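You operate a simulated robot arm through the tools that you are given. There is no shell and no other tool. Be economical: measure what you need, move in short steps, check, and stop when the job is done.

Carry out the task below with a simulated two-armed robot. There is one attempt and no reset: what you move stays moved.

TASK
Fetch the black grooved block from the white bench and set it on top of the purple spool. Then open the right optics door, take the silver disc that says "T7" from the top of the grey bench and put it on the high shelf of the optics cabinet and shut the door again. The order counts.

Only the result counts: the job must be done as asked and must still hold three seconds after the hand-in. Knocking over, shifting, dropping, spilling or breaking anything else fails it.

THE ROBOT
Two 7-joint arms with fingered hands on one trunk, on a base that drives. Base frame: it is fixed to the floor where the robot stands at the start and does not move with it; the origin is under the middle of the robot, x ahead of it, y to its left, z up; the surface under the hand at the start is at about z = 0.9. Units: m, degrees, N and s.
The left shoulder is at the start at [0.03, 0.119, 1.119], the right one opposite. With the tool pointing down near the work surface each hand reaches from about 0.36 to 0.78 m from the robot's upright axis, wherever it stands, measured 20 degrees to its own side. Places, roughly: high shelf of the optics cabinet [-3.5, -0.9, 1.3]; right optics door [-3.3, -1.2, 1]; silver disc [-2.5, 0.5, 0.75]. Payload 3.8 kg a hand.
The tool frame of a hand sits at the grasp point between the pads (the TCP): z along the fingers, y along the line on which they close. The tips reach 0.025 m beyond it. The gripper opens to 0.088 m. The gripper's body begins 0.029 m behind the TCP. The gripper is a hand of 4 fingers: y runs from the thumb to the fingers, the wrist lies at [-0.013, -0.106, -0.174] in the tool frame, and closing takes about 1.5 s.
Orientation is that of the tool frame in the base frame, as a unit quaternion [w, x, y, z]. With the fingers straight down and the wrist toward the robot, the tool's x, y and z point along [0, 1, 0], [1, 0, 0] and [0, 0, -1] of the base frame.

THE INTERFACE
- The arms move only by the tool nudge_tool. It takes "left_motion", "right_motion" or both (then of equal length, played together; a hand with none holds still); each is a list of rows, each a list of 6 numbers: the shift along the tool's x, y, z in m, then the turn, a rotation vector about the tool's x, y, z in degrees. In form: [[tx, ty, tz, ax, ay, az], ...]. A call has 1 to 8 rows; each row is the pose to reach, as a shift and turn from the pose commanded when the call began, along the tool's axes at that moment. "left_fingers" and "right_fingers" are, for a hand that has rows, the finger opening in m, from 0 to 0.088, set as the call begins (left out, the last holds). Rows are played at 5 a second. More than 0.05 m and 8.6 degrees between two rows, or a gripper value outside its range, and nothing of the call is played. Where a pose cannot be reached the arm comes as near as it can. A force on the tool above 40 N (or 10 N above the force at the start of the call, whichever is more), or a blocked arm, ends the call early, and 0.2 s more pass. Each finger travels about 0.153 m/s and halts on what it meets, pressing with about 33 N; the grip force reading is that of the motor and also rises with nothing between the fingers. The clock runs only during rows and for 0.2 s after the last one: add rows that repeat a pose to give the fingers time. It gives the time, the measured TCP pose, the force on the tool (base axes), the opening and the grip force at its end, in the units of the frame above (readings bear some noise), with the torque about the TCP (base axes, N m) and any sound that the robot's microphone picked up.
- Cameras (640 x 400 px; columns grow to the right, rows downward): "scene" is now at [0.0521, -0.0354, 1.6691]; the picture's right is [-0.46, -0.89, 0.00], its down [-0.65, 0.33, -0.69] and it looks along [0.61, -0.31, -0.73] (base axes); focal length 269 px, centre (320, 200). "left" rides on the left gripper at [-0.064, -0.083, -0.098] in its tool frame; the picture's right is [-0.62, -0.37, 0.69], its down [0.72, -0.63, 0.30] and it looks along [0.32, 0.68, 0.65] (tool axes); focal length 265 px, centre (320, 200). "right" rides on the right gripper at [0.064, -0.083, -0.098] in its tool frame; the picture's right is [-0.62, 0.37, -0.69], its down [-0.71, -0.63, 0.30] and it looks along [-0.32, 0.68, 0.65] (tool axes); focal length 265 px, centre (320, 200). There is no depth. A picture from a camera that has moved, and an enlarged one, comes with that camera's place and axes in the base frame and with its lens.
- camera(camera): a new picture of that camera. No time passes.
- move_column(by): slides the trunk up (or, below 0, down) by that many m; the arms and the scene camera ride with it, the base frame stays. It gives what a move gives, with no picture.
- base_move(legs): drives the robot by 1 to 6 legs, each [ahead, left, turn to the left] in m, m and degrees, along the robot's own axes; the way and the turn of a leg run together, so that a leg with both is an arc; at most 1.5 m and 180 degrees a leg. The arms and the cameras ride along, it lands a little off, and it stops where it bumps. It gives what a move gives.
- curl_fingers(index, middle, ring, thumb_bend, thumb_turn, hand): sets how far each is bent, from 0 (flat) to 1 (curled in); at 0.3 the hand is open as for a grip, at 0.7 the pads meet at the TCP. One left out holds its place. A second passes; each finger stops where it meets its share of the squeeze, and holds until it gets a number again. A gripper value or a shape takes the hand back. It gives what a move gives, with no picture; readings hold the bend of each and the force on the fingers (four entries, about 0 where the hand has none), thumb and palm. thumb_turn goes from beside the hand (0) to across from the fingers (1), as for a grip.
- preshape(shape, hand): the hand has 4 fingers and takes this shape, open, in about a second: jaw (thumb against the fingers, like two jaws); tri (thumb and two fingers); tip (a fingertip pinch); poke (one finger out to press); point (the index stretched); flat (the hand flat); cup (the hand cupped); fist (a fist). The gripper value then closes the fingers along that shape, each until it touches; the sizes above hold for jaw. It gives what a move gives, with no picture.
- turn_head(pan, tilt): turns the head with the scene camera to pan (to the left, within 120 degrees either way) and tilt (down, from -29 to 69), counted from straight ahead of the robot. It gives what a move gives.
- enlarge(camera, box): a new picture of the part [left, top, right, bottom] of that camera's present view, enlarged. No time passes.
- finish_job(): hands the job in; it is judged then, once.

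Go step by step. Nothing tells you exact positions but the pictures and the camera data: compare them with the known pose of the tool, close in by small moves and look again before you grip or let go. The budget is 165 turns and 118 pictures, counting those below and the enlarged ones. Unless the task says otherwise, let go and move clear before handing in, and close with one line.

The tools are called by a JSON object that holds its "name" and its "arguments". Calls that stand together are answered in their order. nudge_tool: Moves the arms, as the interface text tells. Its arguments: {"type":"object","properties":{"left_motion":{"type":"array"},"left_fingers":{"type":"number"},"right_motion":{"type":"array"},"right_fingers":{"type":"number"}},"required":[]} The other tools are called the same way: move_column (by) slides the trunk up or down; preshape (shape, hand) gives the hand a shape; curl_fingers (index, middle, ring, thumb_bend, thumb_turn, hand) moves the fingers one by one; base_move (legs) drives the base; turn_head (pan, tilt) turns the head that bears the scene camera; camera (camera) takes a picture; enlarge (camera, box) takes an enlarged picture of a part of a camera's view; finish_job () hands the job in.

At the start:

```text
t: 0.0
left_tool_pos: [0.4923, -0.0498, 1.2095]
left_tcp_rot: [0.001, 0.707, 0.707, 0.0]
left_wrist_force: [0.3, 0.3, 0.1]
left_moment: [-0.02, -0.01, 0.02]
left_gripper_width: 0.0877
left_grasp_force: 0.0
left_shape: jaw
left_bend: [0.3, 0.3, 0.3, 0.3, 0.98]
left_finger forces: [0.0, 0.1, 0.0, 0.0, 0.0, 0.0]
right_tool_pos: [0.3738, -0.4483, 1.2047]
right_tcp_rot: [0.001, 0.707, 0.707, 0.0]
right_wrist_force: [0.7, 0.1, 0.3]
right_moment: [0.01, -0.02, -0.02]
right_gripper_width: 0.0877
right_grasp_force: 0.1
right_shape: jaw
right_bend: [0.3, 0.3, 0.3, 0.3, 0.98]
right_finger forces: [0.0, 0.0, 0.0, 0.0, 0.1, 0.1]
trunk travel left (down, up): [-0.275, 0.315]
robot x, y, heading: [0.001, 0.0017, -0.2]
head pan, tilt: [-27.1, 46.6]
```

scene: 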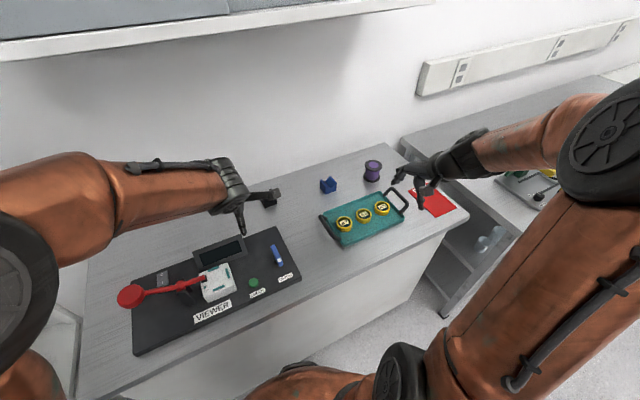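
right: 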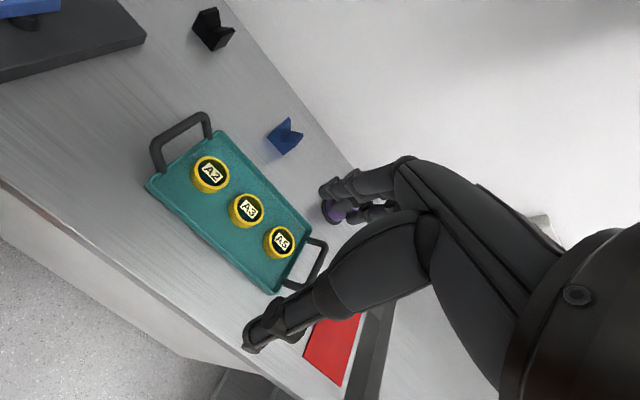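
left: 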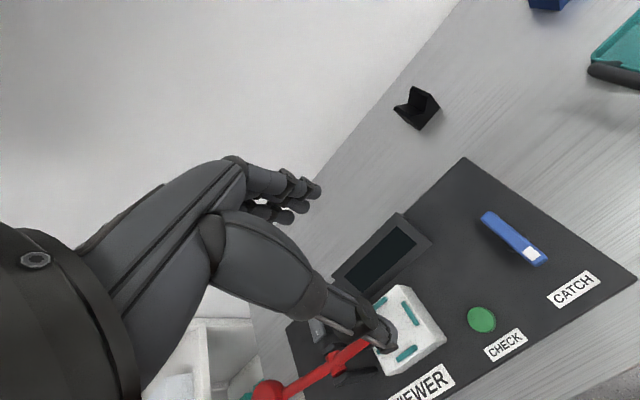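

I see the black V-block near [0.79, -0.19] and the purple spool near [0.71, -0.62] on the white bench. I'll zoom in on both to get their sizes and orientation.

{"name": "enlarge", "arguments": {"camera": "left", "box": [340, 60, 500, 160]}}

{"name": "enlarge", "arguments": {"camera": "scene", "box": [240, 130, 480, 280]}}

{"name": "enlarge", "arguments": {"camera": "right", "box": [160, 0, 400, 150]}}

```text
4.00 times, centred on (420, 110) of left
camera zoom: at [0.4093, -0.1143, 1.309], right [-0.37, -0.62, -0.69], down [-0.63, 0.71, -0.3], along [0.68, 0.32, -0.65], focal length 1062 px, centre (-80, 560)
```

zoom: 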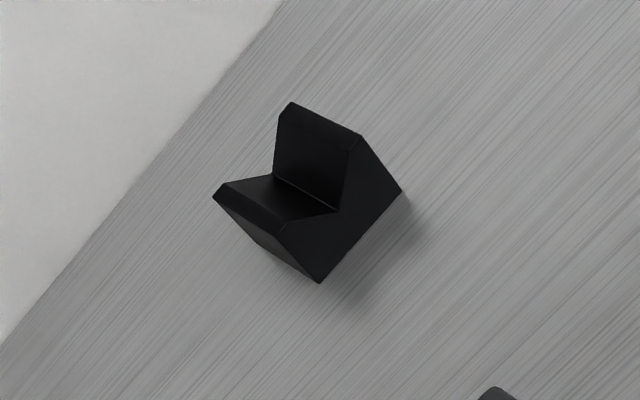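

```text
2.67 times, centred on (360, 205) of scene
camera zoom: at [0.0521, -0.0354, 1.6691], right [-0.46, -0.89, 0.0], down [-0.65, 0.33, -0.69], along [0.61, -0.31, -0.73], focal length 718 px, centre (213, 187)
```

zoom: 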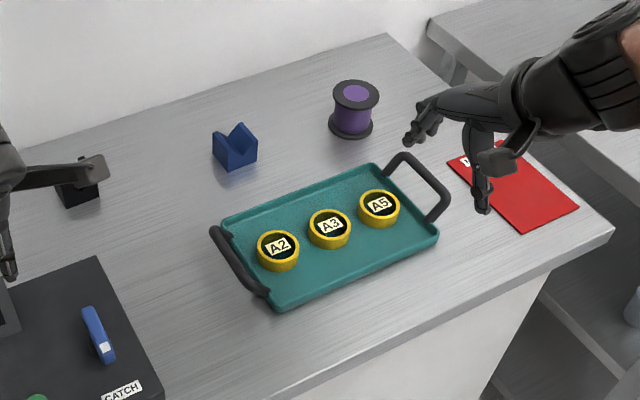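

```text
2.67 times, centred on (280, 75) of right
camera zoom: at [0.2904, -0.3829, 1.3038], right [0.37, -0.62, 0.69], down [-0.63, -0.71, -0.3], along [0.68, -0.32, -0.65], focal length 708 px, centre (427, 533)
```

zoom: 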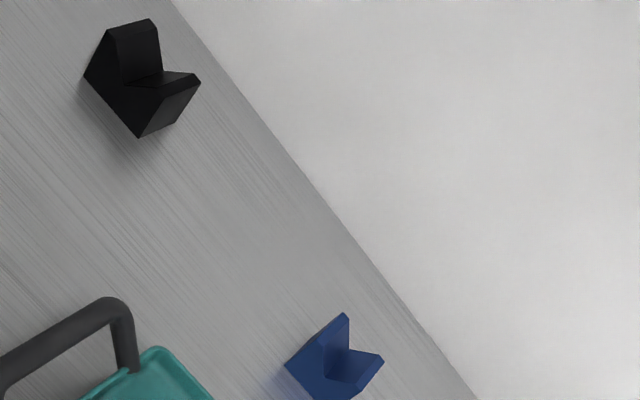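

The block is about 5 cm wide (y), 4.5 cm deep (x) and 4.5 cm high, centred near [0.779, -0.188], with its groove along x. I'll drive a little forward and left so the right hand can reach it.

{"name": "base_move", "arguments": {"legs": [[0.1, 0.09, 0]]}}

{"name": "camera", "arguments": {"camera": "scene"}}

```text
t: 1.3
left_tool_pos: [0.5951, 0.0385, 1.2097]
left_tcp_rot: [0.001, 0.708, 0.706, -0.001]
left_wrist_force: [0.3, 0.9, 0.3]
left_moment: [-0.01, -0.01, 0.03]
left_gripper_width: 0.0875
left_grasp_force: 0.1
left_shape: jaw
left_bend: [0.3, 0.3, 0.3, 0.3, 0.98]
left_finger forces: [0.1, 0.0, 0.1, 0.0, 0.1, 0.0]
right_tool_pos: [0.4779, -0.36, 1.2059]
right_tcp_rot: [0.0, 0.707, 0.707, -0.001]
right_wrist_force: [-0.4, 0.2, 0.0]
right_moment: [-0.03, -0.01, 0.0]
right_gripper_width: 0.0877
right_grasp_force: 0.0
right_shape: jaw
right_bend: [0.3, 0.3, 0.3, 0.3, 0.98]
right_finger forces: [0.0, 0.0, 0.0, 0.1, 0.1, 0.1]
trunk travel left (down, up): [-0.275, 0.315]
robot x, y, heading: [0.0988, 0.0857, -0.1]
head pan, tilt: [-27.1, 46.6]
```

```text
111 pictures are left
camera scene: at [0.1546, 0.052, 1.6691], right [-0.46, -0.89, 0.0], down [-0.65, 0.33, -0.69], along [0.61, -0.31, -0.73], focal length 269 px, centre (320, 200)
```

scene: 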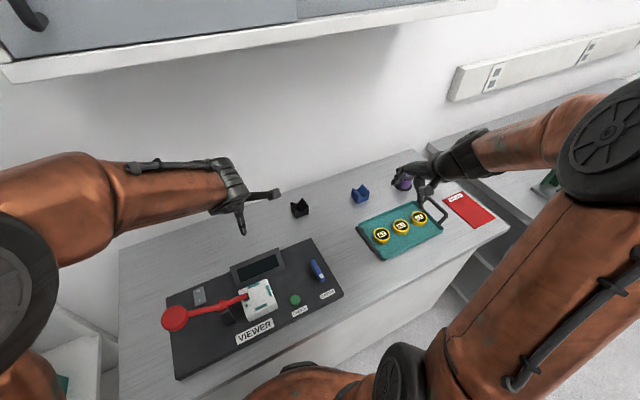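

The block checks out at about [0.775, -0.185]. I'll move the right hand above it, and the left hand a bit away.

{"name": "nudge_tool", "arguments": {"right_motion": [[0.0215, 0.0375, 0.015, 0, 0, 0], [0.043, 0.075, 0.03, 0, 0, 0], [0.0645, 0.1125, 0.045, 0, 0, 0], [0.086, 0.15, 0.06, 0, 0, 0], [0.1075, 0.1875, 0.075, 0, 0, 0], [0.129, 0.225, 0.09, 0, 0, 0], [0.1505, 0.2625, 0.105, 0, 0, 0], [0.172, 0.299, 0.12, 0, 0, 0]], "left_motion": [[0.02, 0, 0, 0, 0, 0], [0.04, 0, 0, 0, 0, 0], [0.06, 0, 0, 0, 0, 0], [0.08, 0, 0, 0, 0, 0], [0.1, 0, 0, 0, 0, 0], [0.12, 0, 0, 0, 0, 0], [0.12, 0, 0, 0, 0, 0], [0.12, 0, 0, 0, 0, 0]]}}

{"name": "camera", "arguments": {"camera": "right"}}

{"name": "camera", "arguments": {"camera": "scene"}}

```text
t: 3.1
left_tool_pos: [0.5964, 0.158, 1.2109]
left_tcp_rot: [0.0, 0.707, 0.707, -0.002]
left_wrist_force: [-0.7, -0.7, 0.1]
left_moment: [-0.01, -0.01, -0.01]
left_gripper_width: 0.0877
left_grasp_force: 0.1
left_shape: jaw
left_bend: [0.3, 0.3, 0.3, 0.3, 0.98]
left_finger forces: [0.0, 0.0, 0.0, 0.1, 0.0, 0.0]
right_tool_pos: [0.7787, -0.1871, 1.0855]
right_tcp_rot: [-0.001, 0.708, 0.707, -0.001]
right_wrist_force: [-0.1, 0.2, 0.2]
right_moment: [-0.04, 0.02, 0.0]
right_gripper_width: 0.0878
right_grasp_force: 0.1
right_shape: jaw
right_bend: [0.3, 0.3, 0.3, 0.3, 0.98]
right_finger forces: [0.0, 0.0, 0.1, 0.0, 0.0, 0.1]
trunk travel left (down, up): [-0.275, 0.315]
robot x, y, heading: [0.1042, 0.0889, -0.0]
head pan, tilt: [-27.1, 46.6]
```

```text
110 pictures are left
camera right: at [0.694, -0.122, 1.183], right [0.37, -0.62, 0.69], down [-0.63, -0.71, -0.3], along [0.68, -0.33, -0.65], focal length 265 px, centre (320, 200)
```

right: 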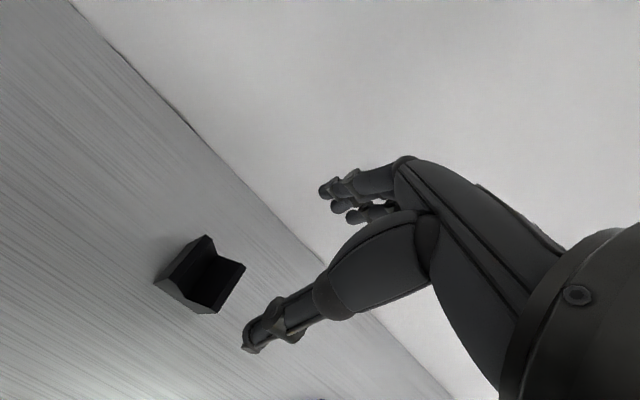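

```text
109 pictures are left
camera scene: at [0.1559, 0.0524, 1.669], right [-0.46, -0.89, 0.0], down [-0.65, 0.33, -0.69], along [0.61, -0.31, -0.73], focal length 269 px, centre (320, 200)
```

scene: 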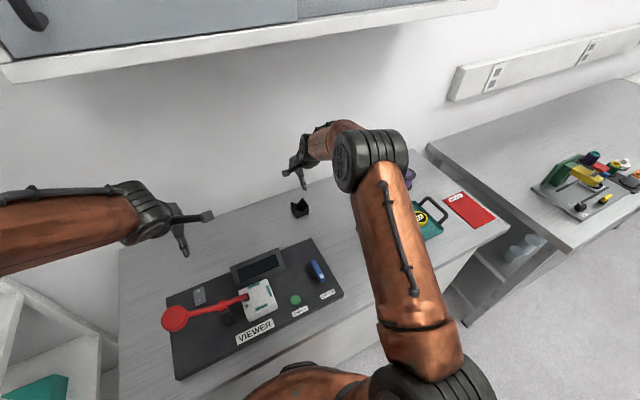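

The block is centred under the hand within a few mm. I'll descend most of the way and check.

{"name": "nudge_tool", "arguments": {"right_motion": [[0.003, -0.002, 0.04, 0, 0, 0], [0.003, -0.002, 0.08, 0, 0, 0], [0.003, -0.002, 0.115, 0, 0, 0], [0.003, -0.002, 0.115, 0, 0, 0]]}}

{"name": "camera", "arguments": {"camera": "right"}}

{"name": "enlarge", "arguments": {"camera": "scene", "box": [240, 140, 400, 240]}}

```text
t: 4.1
left_tool_pos: [0.5941, 0.1566, 1.2112]
left_tcp_rot: [0.0, 0.707, 0.707, 0.0]
left_wrist_force: [0.2, -0.2, 0.5]
left_moment: [-0.01, -0.02, -0.02]
left_gripper_width: 0.0878
left_grasp_force: 0.0
left_shape: jaw
left_bend: [0.3, 0.3, 0.3, 0.3, 0.98]
left_finger forces: [0.0, 0.0, 0.0, 0.1, 0.0, 0.0]
right_tool_pos: [0.7751, -0.1856, 0.9711]
right_tcp_rot: [0.0, 0.707, 0.707, -0.001]
right_wrist_force: [-0.6, 0.2, -0.3]
right_moment: [0.0, 0.03, 0.03]
right_gripper_width: 0.0878
right_grasp_force: 0.0
right_shape: jaw
right_bend: [0.3, 0.3, 0.3, 0.3, 0.98]
right_finger forces: [0.0, 0.1, 0.1, 0.1, 0.0, 0.0]
trunk travel left (down, up): [-0.275, 0.315]
robot x, y, heading: [0.1027, 0.0878, 0.0]
head pan, tilt: [-27.1, 46.6]
```

```text
108 pictures are left
camera right: at [0.6905, -0.1214, 1.0687], right [0.37, -0.62, 0.69], down [-0.63, -0.71, -0.3], along [0.68, -0.32, -0.65], focal length 265 px, centre (320, 200)
```

right: 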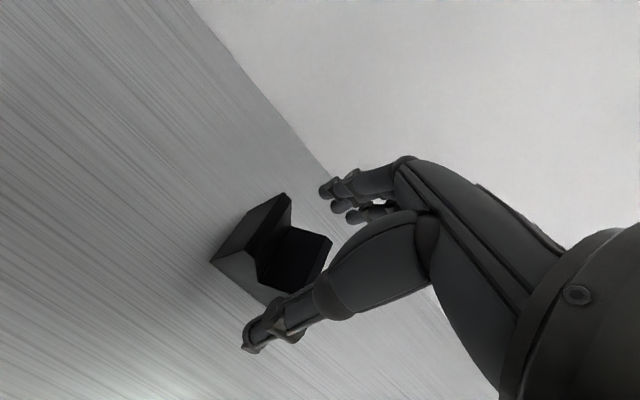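

```text
4.00 times, centred on (320, 190) of scene
camera zoom: at [0.1539, 0.0519, 1.6691], right [-0.46, -0.89, 0.0], down [-0.65, 0.33, -0.69], along [0.61, -0.31, -0.73], focal length 1077 px, centre (320, 240)
```

zoom: 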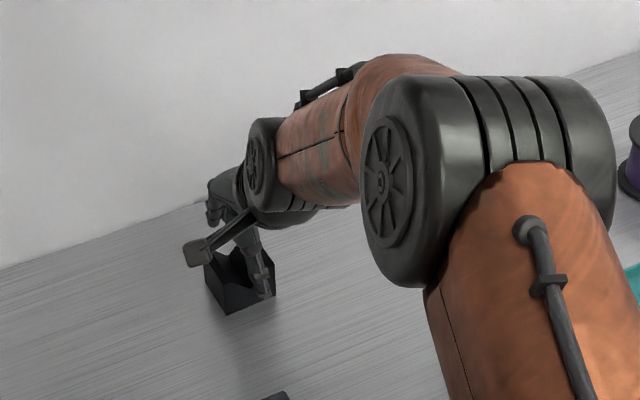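

The thumb is in front of the block and the fingers are behind it. I'll lower to grasp height, then close.

{"name": "nudge_tool", "arguments": {"right_motion": [[0, 0.002, 0.02, 0, 0, 0], [0, 0.002, 0.038, 0, 0, 0], [0, 0.002, 0.038, 0, 0, 0]]}}

{"name": "camera", "arguments": {"camera": "right"}}

```text
t: 4.9
left_tool_pos: [0.5935, 0.1579, 1.2123]
left_tcp_rot: [0.001, 0.707, 0.707, 0.0]
left_wrist_force: [1.0, -0.2, -0.6]
left_moment: [0.0, 0.02, 0.02]
left_gripper_width: 0.0876
left_grasp_force: 0.0
left_shape: jaw
left_bend: [0.3, 0.3, 0.3, 0.3, 0.98]
left_finger forces: [0.1, 0.0, 0.0, 0.1, 0.0, 0.0]
right_tool_pos: [0.7745, -0.1852, 0.9329]
right_tcp_rot: [0.0, 0.708, 0.707, 0.0]
right_wrist_force: [0.3, 0.9, 0.5]
right_moment: [0.01, -0.02, -0.02]
right_gripper_width: 0.0876
right_grasp_force: 0.1
right_shape: jaw
right_bend: [0.3, 0.3, 0.3, 0.3, 0.98]
right_finger forces: [0.0, 0.1, 0.0, 0.0, 0.0, 0.1]
trunk travel left (down, up): [-0.275, 0.315]
robot x, y, heading: [0.1, 0.0869, -0.3]
head pan, tilt: [-27.1, 46.6]
```

```text
106 pictures are left
camera right: at [0.6914, -0.1204, 1.0299], right [0.37, -0.62, 0.69], down [-0.63, -0.71, -0.3], along [0.68, -0.33, -0.65], focal length 265 px, centre (320, 200)
```

right: 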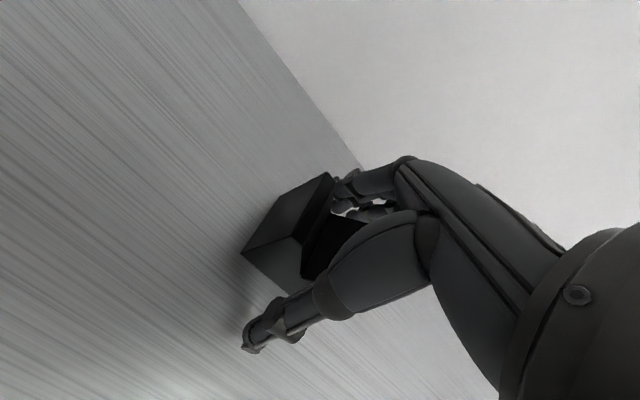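

It's straddling the block, so I'll close.

{"name": "nudge_tool", "arguments": {"right_motion": [[0, 0.003, 0, 0, 0, 0], [0, 0.003, 0, 0, 0, 0], [0, 0.003, 0, 0, 0, 0], [0, 0.003, 0, 0, 0, 0], [0, 0.003, 0, 0, 0, 0], [0, 0.003, 0, 0, 0, 0], [0, 0.003, 0, 0, 0, 0], [0, 0.003, 0, 0, 0, 0]], "right_fingers": 0.0}}

{"name": "camera", "arguments": {"camera": "right"}}

```text
t: 6.7
left_tool_pos: [0.5944, 0.1573, 1.2115]
left_tcp_rot: [0.0, 0.707, 0.707, -0.001]
left_wrist_force: [-0.2, -0.1, 0.4]
left_moment: [0.0, 0.03, -0.01]
left_gripper_width: 0.0876
left_grasp_force: 0.1
left_shape: jaw
left_bend: [0.3, 0.3, 0.3, 0.3, 0.98]
left_finger forces: [0.0, 0.1, 0.0, 0.1, 0.0, 0.0]
right_tool_pos: [0.779, -0.1859, 0.9322]
right_tcp_rot: [0.0, 0.707, 0.707, -0.001]
right_wrist_force: [0.1, -1.2, 0.7]
right_moment: [0.0, 0.0, 0.02]
right_gripper_width: 0.0419
right_grasp_force: 32.9
right_shape: jaw
right_bend: [0.74, 0.44, 0.41, 0.71, 1.0]
right_finger forces: [17.4, 8.5, 4.1, 0.1, 30.2, 0.0]
trunk travel left (down, up): [-0.275, 0.315]
robot x, y, heading: [0.1032, 0.0887, 0.0]
head pan, tilt: [-27.1, 46.6]
```

```text
105 pictures are left
camera right: at [0.6942, -0.1209, 1.0301], right [0.37, -0.62, 0.69], down [-0.63, -0.71, -0.3], along [0.68, -0.32, -0.65], focal length 265 px, centre (320, 200)
```

right: 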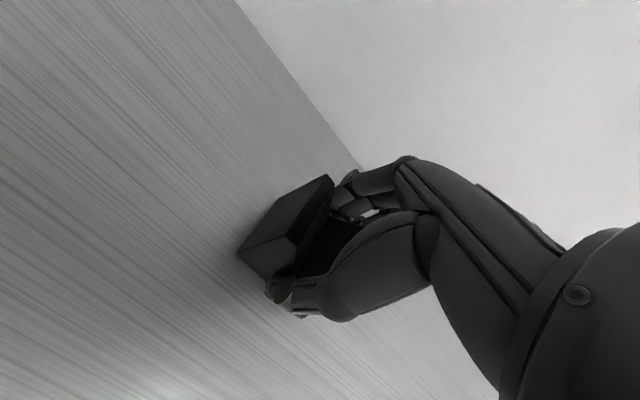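

The grip reads 33 N. I'll lift gently and check how the block hangs.

{"name": "nudge_tool", "arguments": {"right_motion": [[0, 0, -0.01, 0, 0, 0], [0, 0, -0.03, 0, 0, 0], [0, 0, -0.06, 0, 0, 0], [0, 0, -0.1, 0, 0, 0], [0, 0, -0.14, 0, 0, 0], [0, 0, -0.14, 0, 0, 0]]}}

{"name": "camera", "arguments": {"camera": "right"}}

{"name": "enlarge", "arguments": {"camera": "scene", "box": [240, 110, 400, 210]}}

{"name": "camera", "arguments": {"camera": "left"}}

```text
t: 8.1
left_tool_pos: [0.5948, 0.1555, 1.2114]
left_tcp_rot: [0.001, 0.708, 0.707, -0.001]
left_wrist_force: [0.3, -0.4, -0.1]
left_moment: [-0.03, -0.01, 0.01]
left_gripper_width: 0.0876
left_grasp_force: 0.0
left_shape: jaw
left_bend: [0.3, 0.3, 0.3, 0.3, 0.98]
left_finger forces: [0.1, 0.1, 0.0, 0.0, 0.0, 0.0]
right_tool_pos: [0.7819, -0.1837, 1.074]
right_tcp_rot: [-0.001, 0.707, 0.707, -0.001]
right_wrist_force: [-0.1, -0.1, -3.5]
right_moment: [-0.01, 0.03, -0.02]
right_gripper_width: 0.0419
right_grasp_force: 33.4
right_shape: jaw
right_bend: [0.74, 0.44, 0.42, 0.71, 1.0]
right_finger forces: [17.6, 8.5, 4.1, 0.0, 30.2, 0.1]
trunk travel left (down, up): [-0.275, 0.315]
robot x, y, heading: [0.1047, 0.0859, 0.1]
head pan, tilt: [-27.1, 46.6]
```

```text
104 pictures are left
camera right: at [0.6964, -0.1196, 1.1717], right [0.37, -0.62, 0.69], down [-0.63, -0.71, -0.3], along [0.68, -0.32, -0.66], focal length 265 px, centre (320, 200)
```

right: 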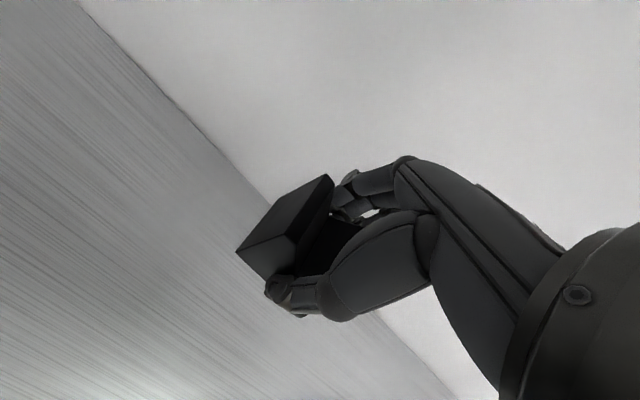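

```text
4.00 times, centred on (320, 160) of scene
camera zoom: at [0.1551, 0.0512, 1.669], right [-0.46, -0.89, 0.0], down [-0.65, 0.33, -0.69], along [0.61, -0.31, -0.73], focal length 1077 px, centre (320, 360)
```

zoom: 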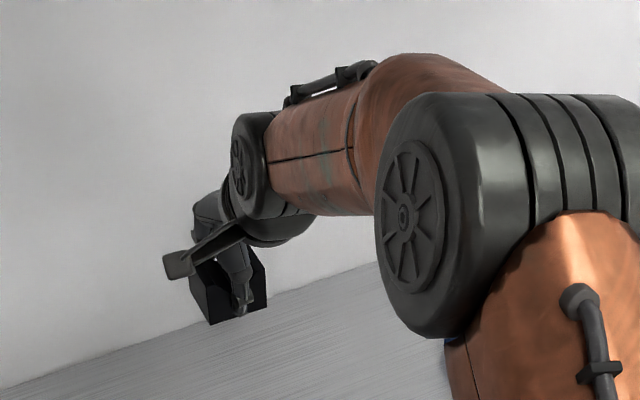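

```text
102 pictures are left
camera left: at [0.5119, 0.0916, 1.3099], right [-0.37, -0.62, -0.69], down [-0.63, 0.71, -0.3], along [0.68, 0.32, -0.66], focal length 265 px, centre (320, 200)
```

left: 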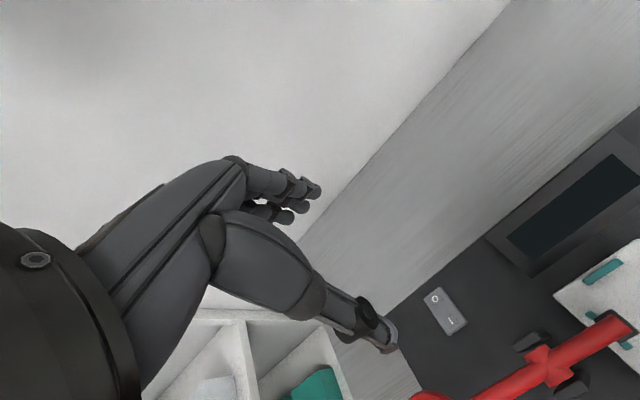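

The block is held level. I'll drive right and slightly back so the spool comes under the right hand, keeping the hand high.

{"name": "base_move", "arguments": {"legs": [[-0.06, -0.41, 0]]}}

{"name": "camera", "arguments": {"camera": "right"}}

{"name": "camera", "arguments": {"camera": "scene"}}

{"name": "camera", "arguments": {"camera": "left"}}

```text
t: 10.6
left_tool_pos: [0.5376, -0.2437, 1.2121]
left_tcp_rot: [-0.001, 0.705, 0.709, 0.0]
left_wrist_force: [-0.9, -0.8, -0.6]
left_moment: [0.05, -0.02, 0.03]
left_gripper_width: 0.0874
left_grasp_force: 0.2
left_shape: jaw
left_bend: [0.3, 0.3, 0.3, 0.3, 0.98]
left_finger forces: [0.0, 0.0, 0.0, 0.0, 0.0, 0.0]
right_tool_pos: [0.7246, -0.5839, 1.0736]
right_tcp_rot: [-0.001, 0.705, 0.709, -0.001]
right_wrist_force: [0.6, -0.1, -3.0]
right_moment: [0.01, -0.01, -0.04]
right_gripper_width: 0.0417
right_grasp_force: 33.4
right_shape: jaw
right_bend: [0.74, 0.44, 0.42, 0.71, 1.0]
right_finger forces: [17.6, 8.4, 4.0, 0.0, 30.1, 0.1]
trunk travel left (down, up): [-0.275, 0.315]
robot x, y, heading: [0.0449, -0.3202, 0.6]
head pan, tilt: [-27.1, 46.6]
```

```text
101 pictures are left
camera right: at [0.6399, -0.5199, 1.1717], right [0.37, -0.62, 0.69], down [-0.63, -0.72, -0.3], along [0.68, -0.32, -0.65], focal length 265 px, centre (320, 200)
```

right: 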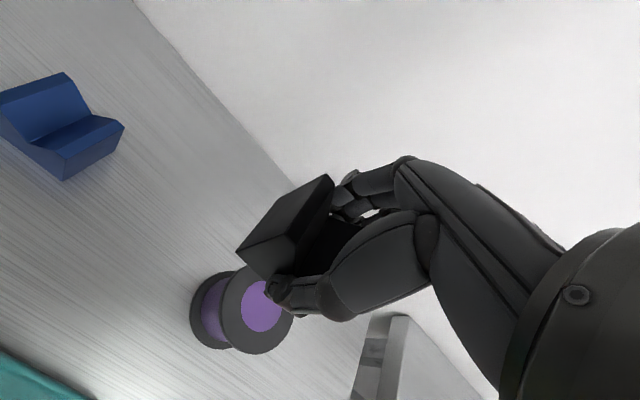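

```text
100 pictures are left
camera scene: at [0.0972, -0.3526, 1.669], right [-0.45, -0.89, 0.0], down [-0.65, 0.33, -0.69], along [0.61, -0.31, -0.73], focal length 269 px, centre (320, 200)
```

scene: 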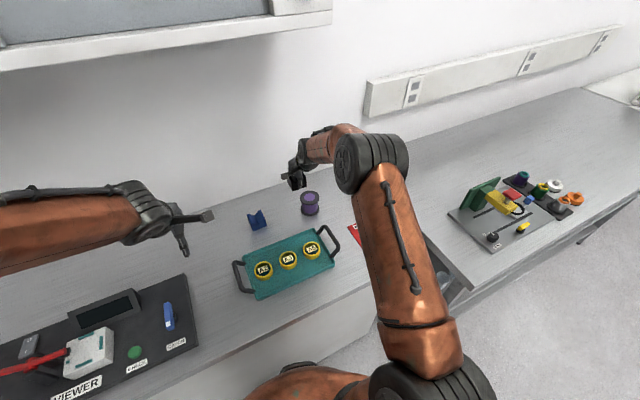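

```text
99 pictures are left
camera left: at [0.4539, -0.3099, 1.3101], right [-0.37, -0.62, -0.69], down [-0.63, 0.71, -0.3], along [0.68, 0.33, -0.65], focal length 265 px, centre (320, 200)
```

left: 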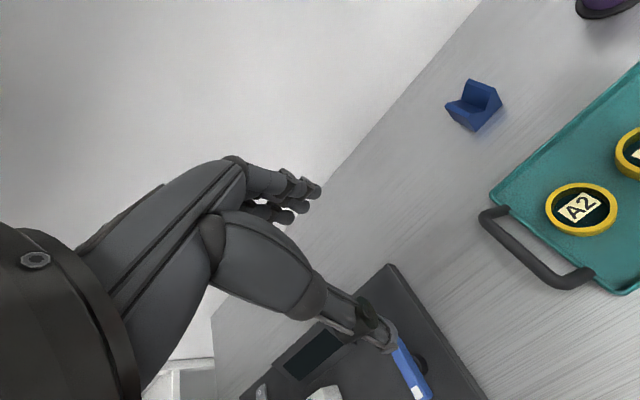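

The spool is just ahead and to the right of the block. I'll zoom to fix its centre and height.

{"name": "enlarge", "arguments": {"camera": "scene", "box": [270, 160, 350, 210]}}

{"name": "enlarge", "arguments": {"camera": "right", "box": [160, 240, 320, 340]}}

```text
8.00 times, centred on (310, 185) of scene
camera zoom: at [0.0972, -0.3526, 1.669], right [-0.45, -0.89, 0.0], down [-0.65, 0.33, -0.69], along [0.61, -0.31, -0.73], focal length 2155 px, centre (400, 320)
```

zoom: 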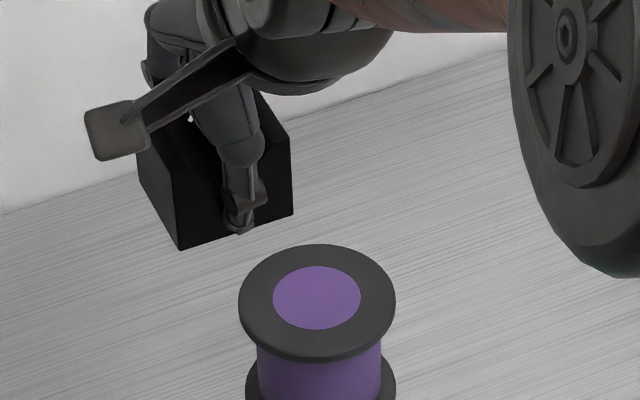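

```text
4.00 times, centred on (240, 290) of right
camera zoom: at [0.6399, -0.5199, 1.1717], right [0.37, -0.62, 0.69], down [-0.63, -0.72, -0.3], along [0.68, -0.32, -0.65], focal length 1062 px, centre (640, -160)
```

zoom: 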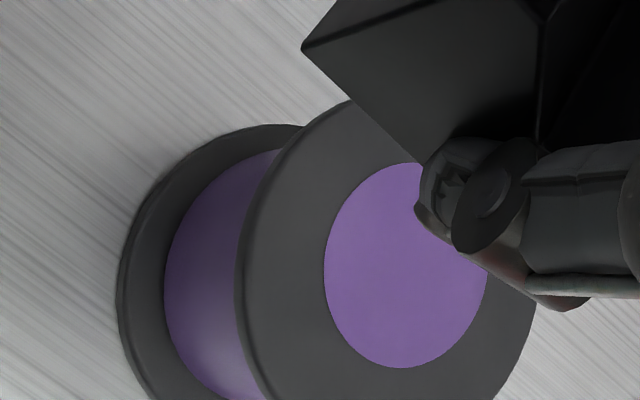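

The spool's top centre is about [0.718, -0.624, 0.966] with a 7 cm flange, and the block sits centred about 5 mm left of the TCP. I'll move over it and partly down.

{"name": "nudge_tool", "arguments": {"right_motion": [[-0.02, -0.004, 0, 0, 0, 0], [-0.045, -0.0086, 0, 0, 0, 0], [-0.045, -0.0086, 0.03, 0, 0, 0], [-0.045, -0.0086, 0.05, 0, 0, 0], [-0.045, -0.0086, 0.05, 0, 0, 0]]}}

{"name": "enlarge", "arguments": {"camera": "scene", "box": [270, 170, 350, 220]}}

{"name": "camera", "arguments": {"camera": "right"}}

```text
t: 11.8
left_tool_pos: [0.5369, -0.2439, 1.2121]
left_tcp_rot: [0.0, 0.705, 0.709, -0.002]
left_wrist_force: [0.5, 0.0, 0.9]
left_moment: [0.02, -0.02, 0.04]
left_gripper_width: 0.0873
left_grasp_force: 0.1
left_shape: jaw
left_bend: [0.3, 0.3, 0.3, 0.3, 0.98]
left_finger forces: [0.0, 0.1, 0.0, 0.0, 0.0, 0.1]
right_tool_pos: [0.714, -0.6305, 1.0236]
right_tcp_rot: [-0.001, 0.704, 0.71, -0.001]
right_wrist_force: [0.5, 0.2, -2.2]
right_moment: [-0.04, -0.01, 0.02]
right_gripper_width: 0.0417
right_grasp_force: 33.3
right_shape: jaw
right_bend: [0.74, 0.44, 0.42, 0.71, 1.0]
right_finger forces: [17.6, 8.3, 4.1, 0.0, 30.2, 0.0]
trunk travel left (down, up): [-0.275, 0.315]
robot x, y, heading: [0.0461, -0.3182, 0.4]
head pan, tilt: [-27.1, 46.6]
```

```text
8.00 times, centred on (310, 195) of scene
camera zoom: at [0.0972, -0.3516, 1.6691], right [-0.45, -0.89, 0.0], down [-0.65, 0.33, -0.69], along [0.61, -0.31, -0.73], focal length 2155 px, centre (400, 240)
```

zoom: 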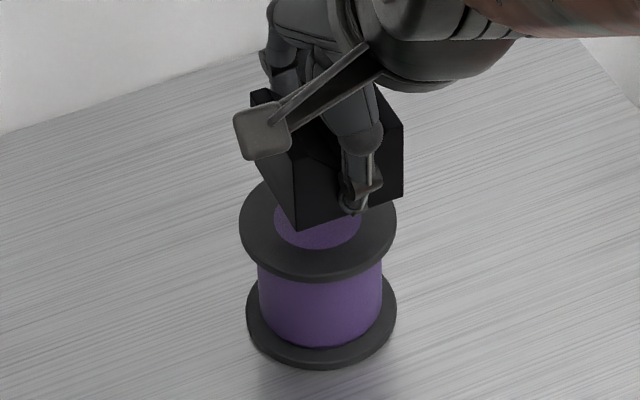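

```text
95 pictures are left
camera right: at [0.63, -0.5662, 1.1223], right [0.37, -0.62, 0.69], down [-0.63, -0.72, -0.3], along [0.68, -0.32, -0.65], focal length 265 px, centre (320, 200)
```

right: 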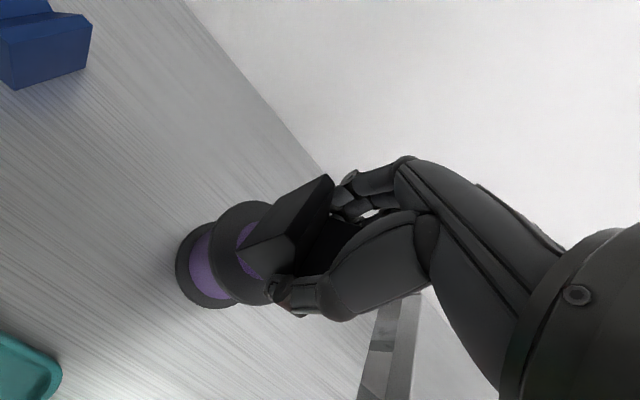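

The block is within about 4 mm of centre. I'll make that correction and lower until it just touches.

{"name": "nudge_tool", "arguments": {"right_motion": [[0.004, 0.003, 0.005, 0, 0, 0], [0.004, 0.003, 0.012, 0, 0, 0], [0.004, 0.003, 0.018, 0, 0, 0], [0.004, 0.003, 0.022, 0, 0, 0], [0.004, 0.003, 0.022, 0, 0, 0]]}}

{"name": "enlarge", "arguments": {"camera": "scene", "box": [270, 170, 350, 220]}}

{"name": "enlarge", "arguments": {"camera": "right", "box": [160, 160, 320, 320]}}

```text
t: 13.0
left_tool_pos: [0.5369, -0.2441, 1.2115]
left_tcp_rot: [-0.001, 0.705, 0.709, -0.001]
left_wrist_force: [-0.8, -0.5, 0.1]
left_moment: [0.01, 0.01, 0.02]
left_gripper_width: 0.0879
left_grasp_force: 0.1
left_shape: jaw
left_bend: [0.3, 0.3, 0.3, 0.3, 0.98]
left_finger forces: [0.0, 0.0, 0.1, 0.0, 0.1, 0.1]
right_tool_pos: [0.7188, -0.6255, 1.0028]
right_tcp_rot: [-0.001, 0.705, 0.709, 0.0]
right_wrist_force: [0.7, 0.6, -2.7]
right_moment: [-0.02, 0.04, 0.01]
right_gripper_width: 0.0419
right_grasp_force: 32.6
right_shape: jaw
right_bend: [0.74, 0.44, 0.42, 0.71, 1.0]
right_finger forces: [17.7, 8.4, 4.1, 0.0, 30.2, 0.1]
trunk travel left (down, up): [-0.275, 0.315]
robot x, y, heading: [0.0444, -0.3152, 0.2]
head pan, tilt: [-27.1, 46.6]
```

```text
8.00 times, centred on (310, 195) of scene
camera zoom: at [0.0973, -0.3518, 1.6691], right [-0.45, -0.89, 0.0], down [-0.65, 0.33, -0.69], along [0.61, -0.31, -0.73], focal length 2155 px, centre (400, 240)
```

zoom: 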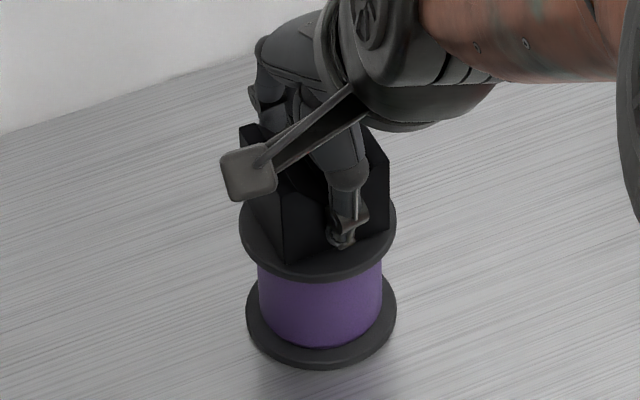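

```text
2.50 times, centred on (240, 240) of right
camera zoom: at [0.6342, -0.5616, 1.0998], right [0.37, -0.62, 0.69], down [-0.63, -0.72, -0.3], along [0.68, -0.32, -0.65], focal length 664 px, centre (520, 100)
```

zoom: 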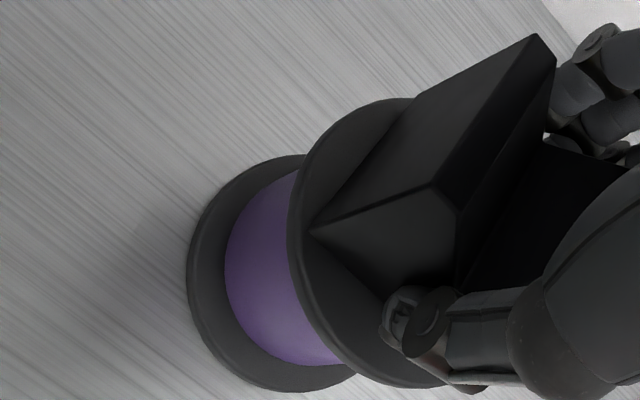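

It's centred over the spool and nearly touching. I'll step down in millimetres and watch the force.

{"name": "nudge_tool", "arguments": {"right_motion": [[0, -0.001, 0.001, 0, 0, 0], [0, -0.001, 0.002, 0, 0, 0], [0, -0.001, 0.003, 0, 0, 0], [0, -0.001, 0.003, 0, 0, 0]]}}

{"name": "enlarge", "arguments": {"camera": "right", "box": [160, 160, 320, 320]}}

```text
t: 14.0
left_tool_pos: [0.5371, -0.2443, 1.2113]
left_tcp_rot: [0.0, 0.705, 0.709, -0.001]
left_wrist_force: [-0.6, 0.4, 0.4]
left_moment: [0.01, 0.0, -0.02]
left_gripper_width: 0.0875
left_grasp_force: 0.2
left_shape: jaw
left_bend: [0.3, 0.3, 0.3, 0.3, 0.98]
left_finger forces: [0.1, 0.1, 0.1, 0.0, 0.0, 0.0]
right_tool_pos: [0.718, -0.6242, 1.0001]
right_tcp_rot: [0.0, 0.705, 0.709, 0.0]
right_wrist_force: [-0.6, 0.4, -2.9]
right_moment: [0.01, 0.02, -0.02]
right_gripper_width: 0.0419
right_grasp_force: 33.0
right_shape: jaw
right_bend: [0.74, 0.44, 0.42, 0.71, 1.0]
right_finger forces: [17.7, 8.3, 4.1, 0.0, 30.3, 0.1]
trunk travel left (down, up): [-0.275, 0.315]
robot x, y, heading: [0.0421, -0.313, 0.5]
head pan, tilt: [-27.1, 46.6]
```

```text
2.50 times, centred on (240, 240) of right
camera zoom: at [0.6334, -0.5601, 1.0966], right [0.37, -0.62, 0.69], down [-0.63, -0.72, -0.3], along [0.68, -0.32, -0.65], focal length 664 px, centre (520, 100)
```

zoom: 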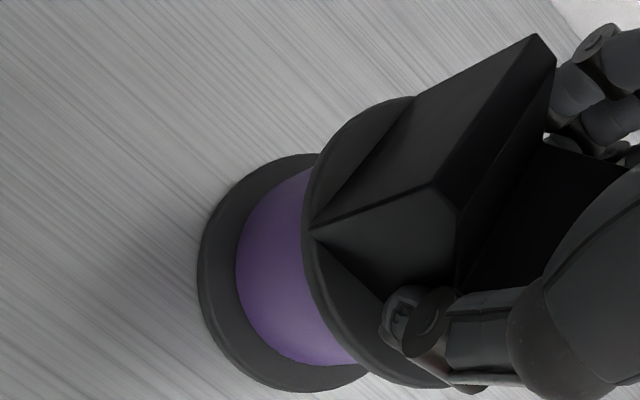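

Still no contact. I'll keep stepping down with a 2 mm lateral correction.

{"name": "nudge_tool", "arguments": {"right_motion": [[-0.002, -0.001, 0.001, 0, 0, 0], [-0.002, -0.001, 0.002, 0, 0, 0], [-0.002, -0.001, 0.003, 0, 0, 0], [-0.002, -0.001, 0.003, 0, 0, 0]]}}

{"name": "enlarge", "arguments": {"camera": "right", "box": [160, 160, 320, 320]}}

{"name": "enlarge", "arguments": {"camera": "scene", "box": [270, 170, 350, 220]}}

```text
t: 15.0
left_tool_pos: [0.5359, -0.2438, 1.2111]
left_tcp_rot: [0.001, 0.706, 0.709, 0.0]
left_wrist_force: [-0.3, -0.4, -0.4]
left_moment: [0.03, -0.03, 0.01]
left_gripper_width: 0.0877
left_grasp_force: 0.1
left_shape: jaw
left_bend: [0.3, 0.3, 0.3, 0.3, 0.98]
left_finger forces: [0.1, 0.0, 0.0, 0.1, 0.0, 0.1]
right_tool_pos: [0.7173, -0.627, 0.9968]
right_tcp_rot: [0.002, 0.706, 0.709, 0.002]
right_wrist_force: [1.9, 1.9, 11.1]
right_moment: [0.01, -0.05, 0.07]
right_gripper_width: 0.0422
right_grasp_force: 33.7
right_shape: jaw
right_bend: [0.74, 0.44, 0.42, 0.72, 0.99]
right_finger forces: [18.8, 9.4, 4.7, 0.0, 31.3, 0.1]
trunk travel left (down, up): [-0.275, 0.315]
robot x, y, heading: [0.0458, -0.3178, 0.5]
head pan, tilt: [-27.1, 46.6]
```

```text
2.50 times, centred on (240, 240) of right
camera zoom: at [0.6323, -0.5614, 1.0948], right [0.37, -0.62, 0.69], down [-0.63, -0.72, -0.31], along [0.69, -0.32, -0.65], focal length 664 px, centre (520, 100)
```

zoom: 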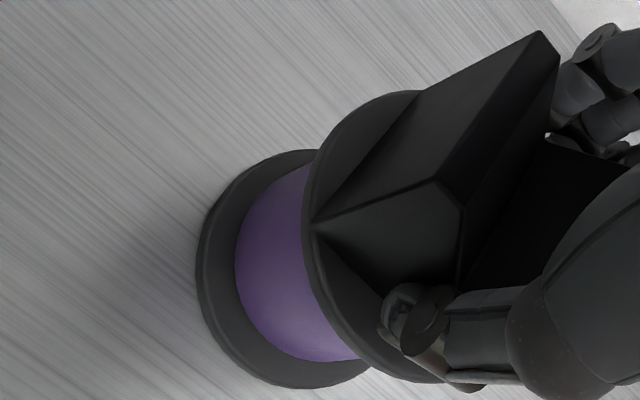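

```text
8.00 times, centred on (310, 195) of scene
camera zoom: at [0.0958, -0.3507, 1.6692], right [-0.45, -0.89, 0.0], down [-0.65, 0.33, -0.69], along [0.61, -0.31, -0.73], focal length 2155 px, centre (400, 240)
```

zoom: 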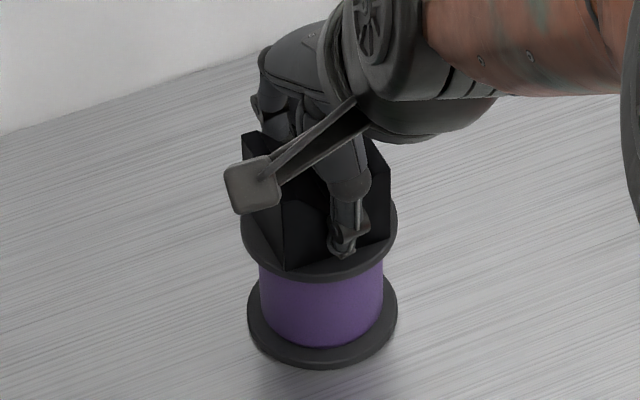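

It's in contact (about 11 N). I'll relieve 1.5 mm and open the fingers.

{"name": "nudge_tool", "arguments": {"right_motion": [[0, 0, -0.0015, 0, 0, 0], [0, 0, -0.0015, 0, 0, 0]]}}

{"name": "nudge_tool", "arguments": {"right_motion": [[0, 0, 0, 0, 0, 0], [0, 0, 0, 0, 0, 0], [0, 0, 0, 0, 0, 0], [0, 0, 0, 0, 0, 0], [0, 0, 0, 0, 0, 0], [0, 0, 0, 0, 0, 0], [0, 0, 0, 0, 0, 0]], "right_fingers": 0.088}}

{"name": "camera", "arguments": {"camera": "right"}}

{"name": "enlarge", "arguments": {"camera": "scene", "box": [270, 170, 350, 220]}}

```text
t: 15.6
left_tool_pos: [0.5362, -0.2433, 1.2101]
left_tcp_rot: [0.0, 0.705, 0.709, -0.001]
left_wrist_force: [-0.3, 0.2, -0.4]
left_moment: [-0.04, 0.0, -0.01]
left_gripper_width: 0.0874
left_grasp_force: 0.2
left_shape: jaw
left_bend: [0.3, 0.3, 0.3, 0.3, 0.98]
left_finger forces: [0.0, 0.0, 0.1, 0.0, 0.1, 0.0]
right_tool_pos: [0.7175, -0.6255, 0.9967]
right_tcp_rot: [0.0, 0.705, 0.709, 0.0]
right_wrist_force: [2.8, 2.7, 9.0]
right_moment: [0.05, -0.07, 0.03]
right_gripper_width: 0.0422
right_grasp_force: 33.4
right_shape: jaw
right_bend: [0.74, 0.44, 0.42, 0.72, 0.99]
right_finger forces: [19.1, 9.5, 4.8, 0.0, 30.9, 0.1]
trunk travel left (down, up): [-0.275, 0.315]
robot x, y, heading: [0.0466, -0.316, 0.4]
head pan, tilt: [-27.1, 46.6]
```

```text
t: 17.2
left_tool_pos: [0.5354, -0.2424, 1.2114]
left_tcp_rot: [0.0, 0.705, 0.709, -0.001]
left_wrist_force: [0.6, 0.6, 0.3]
left_moment: [-0.02, 0.03, -0.03]
left_gripper_width: 0.0877
left_grasp_force: 0.0
left_shape: jaw
left_bend: [0.3, 0.3, 0.3, 0.3, 0.98]
left_finger forces: [0.0, 0.0, 0.0, 0.0, 0.0, 0.1]
right_tool_pos: [0.7162, -0.6261, 0.9959]
right_tcp_rot: [0.0, 0.706, 0.709, 0.0]
right_wrist_force: [0.3, 0.9, 0.3]
right_moment: [0.02, -0.01, 0.0]
right_gripper_width: 0.0879
right_grasp_force: 0.0
right_shape: jaw
right_bend: [0.3, 0.3, 0.3, 0.3, 0.98]
right_finger forces: [0.0, 0.0, 0.0, 0.0, 0.0, 0.0]
trunk travel left (down, up): [-0.275, 0.315]
robot x, y, heading: [0.0446, -0.313, 0.6]
head pan, tilt: [-27.1, 46.6]
```

```text
89 pictures are left
camera right: at [0.6326, -0.5622, 1.0946], right [0.37, -0.62, 0.69], down [-0.63, -0.72, -0.3], along [0.68, -0.32, -0.65], focal length 265 px, centre (320, 200)
```

right: 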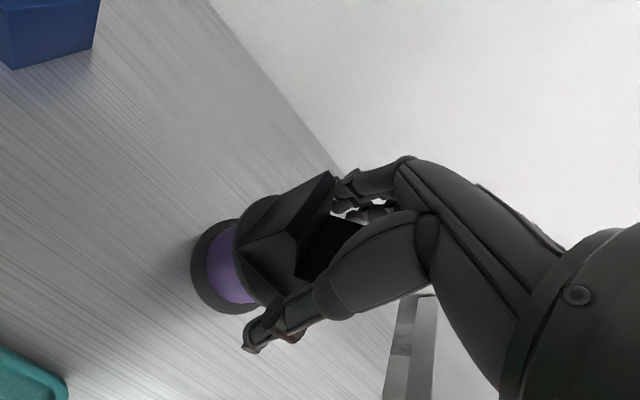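

```text
8.00 times, centred on (310, 195) of scene
camera zoom: at [0.097, -0.3517, 1.6691], right [-0.45, -0.89, 0.0], down [-0.65, 0.33, -0.69], along [0.61, -0.31, -0.73], focal length 2155 px, centre (400, 240)
```

zoom: 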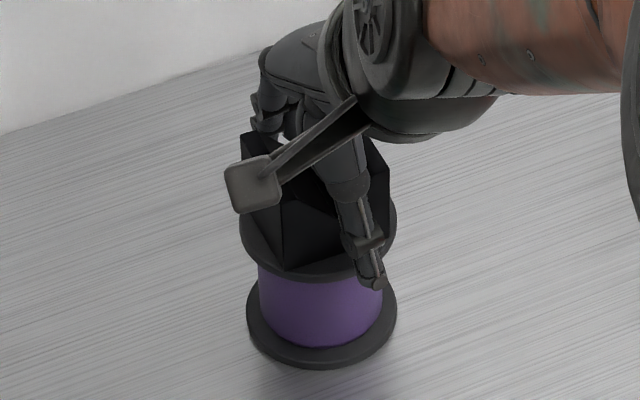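

The block rests on the spool and the hand is open. I'll retreat straight up.

{"name": "nudge_tool", "arguments": {"right_motion": [[0, 0.003, 0, 0, 0, 0], [0, 0.003, -0.03, 0, 0, 0], [0, 0.003, -0.07, 0, 0, 0], [0, 0.003, -0.11, 0, 0, 0], [0, 0.003, -0.15, 0, 0, 0], [0, 0.003, -0.19, 0, 0, 0], [0, -0.04, -0.2, 0, 0, 0], [0, -0.09, -0.2, 0, 0, 0]]}}

{"name": "enlarge", "arguments": {"camera": "scene", "box": [230, 140, 390, 240]}}

```text
t: 19.0
left_tool_pos: [0.5353, -0.2433, 1.2108]
left_tcp_rot: [0.001, 0.705, 0.71, -0.001]
left_wrist_force: [-0.2, -0.7, -0.5]
left_moment: [-0.02, 0.01, 0.0]
left_gripper_width: 0.0872
left_grasp_force: 0.0
left_shape: jaw
left_bend: [0.3, 0.3, 0.3, 0.3, 0.98]
left_finger forces: [0.0, 0.1, 0.1, 0.0, 0.1, 0.0]
right_tool_pos: [0.6254, -0.6277, 1.1964]
right_tcp_rot: [0.0, 0.705, 0.709, 0.001]
right_wrist_force: [-0.9, -0.2, -0.1]
right_moment: [-0.02, -0.01, -0.02]
right_gripper_width: 0.0877
right_grasp_force: 0.1
right_shape: jaw
right_bend: [0.3, 0.3, 0.3, 0.3, 0.98]
right_finger forces: [0.1, 0.0, 0.0, 0.1, 0.0, 0.0]
trunk travel left (down, up): [-0.275, 0.315]
robot x, y, heading: [0.0448, -0.3176, 0.4]
head pan, tilt: [-27.1, 46.6]
```

```text
4.00 times, centred on (310, 190) of scene
camera zoom: at [0.0951, -0.3518, 1.6691], right [-0.45, -0.89, 0.0], down [-0.65, 0.33, -0.69], along [0.61, -0.31, -0.73], focal length 1077 px, centre (360, 240)
```

zoom: 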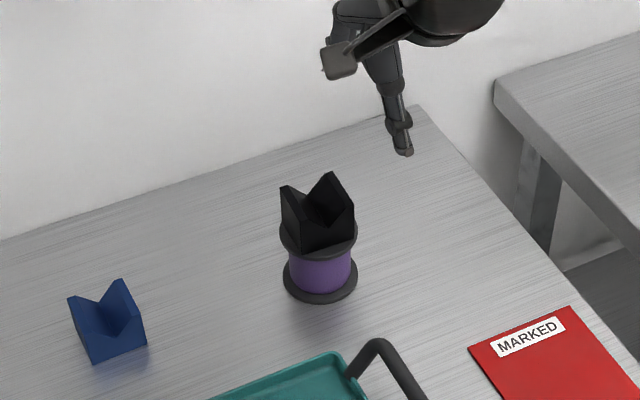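

The first part is done: the block stands square on the spool. Next I'll look behind the robot before driving.

{"name": "turn_head", "arguments": {"pan": 120, "tilt": 25}}

{"name": "camera", "arguments": {"camera": "scene"}}

{"name": "turn_head", "arguments": {"pan": -120, "tilt": 25}}

{"name": "camera", "arguments": {"camera": "scene"}}

```text
t: 21.3
left_tool_pos: [0.5369, -0.2438, 1.2118]
left_tcp_rot: [-0.001, 0.705, 0.709, -0.001]
left_wrist_force: [0.8, 0.0, -0.3]
left_moment: [0.03, 0.0, -0.01]
left_gripper_width: 0.0875
left_grasp_force: 0.1
left_shape: jaw
left_bend: [0.3, 0.3, 0.3, 0.3, 0.98]
left_finger forces: [0.0, 0.0, 0.0, 0.0, 0.1, 0.0]
right_tool_pos: [0.6267, -0.6283, 1.1946]
right_tcp_rot: [0.0, 0.705, 0.71, 0.0]
right_wrist_force: [0.0, 0.3, 0.6]
right_moment: [0.02, 0.02, 0.03]
right_gripper_width: 0.0876
right_grasp_force: 0.1
right_shape: jaw
right_bend: [0.3, 0.3, 0.3, 0.3, 0.98]
right_finger forces: [0.1, 0.1, 0.0, 0.0, 0.0, 0.0]
trunk travel left (down, up): [-0.275, 0.315]
robot x, y, heading: [0.0453, -0.3184, 0.6]
head pan, tilt: [120.0, 25.0]
```

```text
86 pictures are left
camera scene: at [-0.0211, -0.2362, 1.7019], right [0.86, 0.5, 0.0], down [0.21, -0.36, -0.91], along [-0.46, 0.78, -0.42], focal length 269 px, centre (320, 200)
```

scene: 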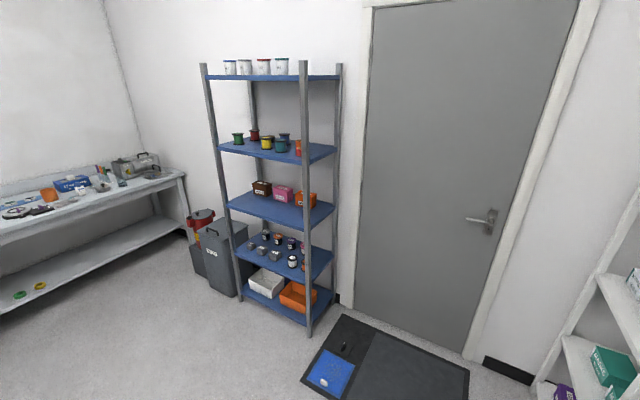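

```text
t: 24.7
left_tool_pos: [0.5359, -0.244, 1.212]
left_tcp_rot: [0.001, 0.705, 0.709, 0.0]
left_wrist_force: [-0.4, 0.0, -0.4]
left_moment: [-0.05, 0.01, 0.03]
left_gripper_width: 0.0874
left_grasp_force: 0.0
left_shape: jaw
left_bend: [0.3, 0.3, 0.3, 0.3, 0.98]
left_finger forces: [0.0, 0.0, 0.1, 0.0, 0.0, 0.1]
right_tool_pos: [0.6277, -0.6285, 1.1954]
right_tcp_rot: [0.0, 0.705, 0.709, 0.0]
right_wrist_force: [-0.5, 0.3, 0.1]
right_moment: [0.02, 0.02, -0.01]
right_gripper_width: 0.0877
right_grasp_force: 0.0
right_shape: jaw
right_bend: [0.3, 0.3, 0.3, 0.3, 0.98]
right_finger forces: [0.0, 0.0, 0.1, 0.1, 0.0, 0.0]
trunk travel left (down, up): [-0.275, 0.315]
robot x, y, heading: [0.0458, -0.3133, 0.5]
head pan, tilt: [-120.0, 25.0]
```

```text
85 pictures are left
camera scene: at [-0.0201, -0.3958, 1.7019], right [-0.87, 0.49, 0.0], down [0.21, 0.37, -0.91], along [-0.45, -0.79, -0.42], focal length 269 px, centre (320, 200)
```

scene: 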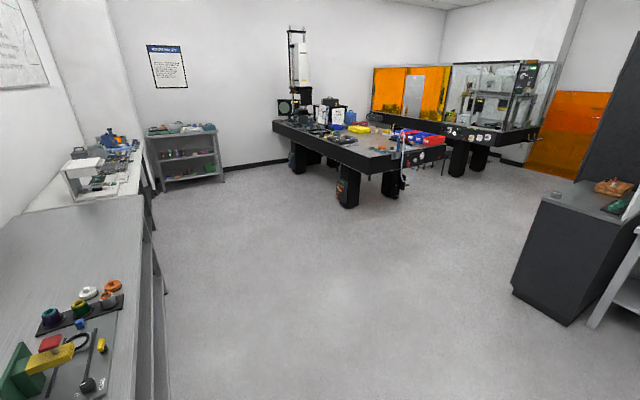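

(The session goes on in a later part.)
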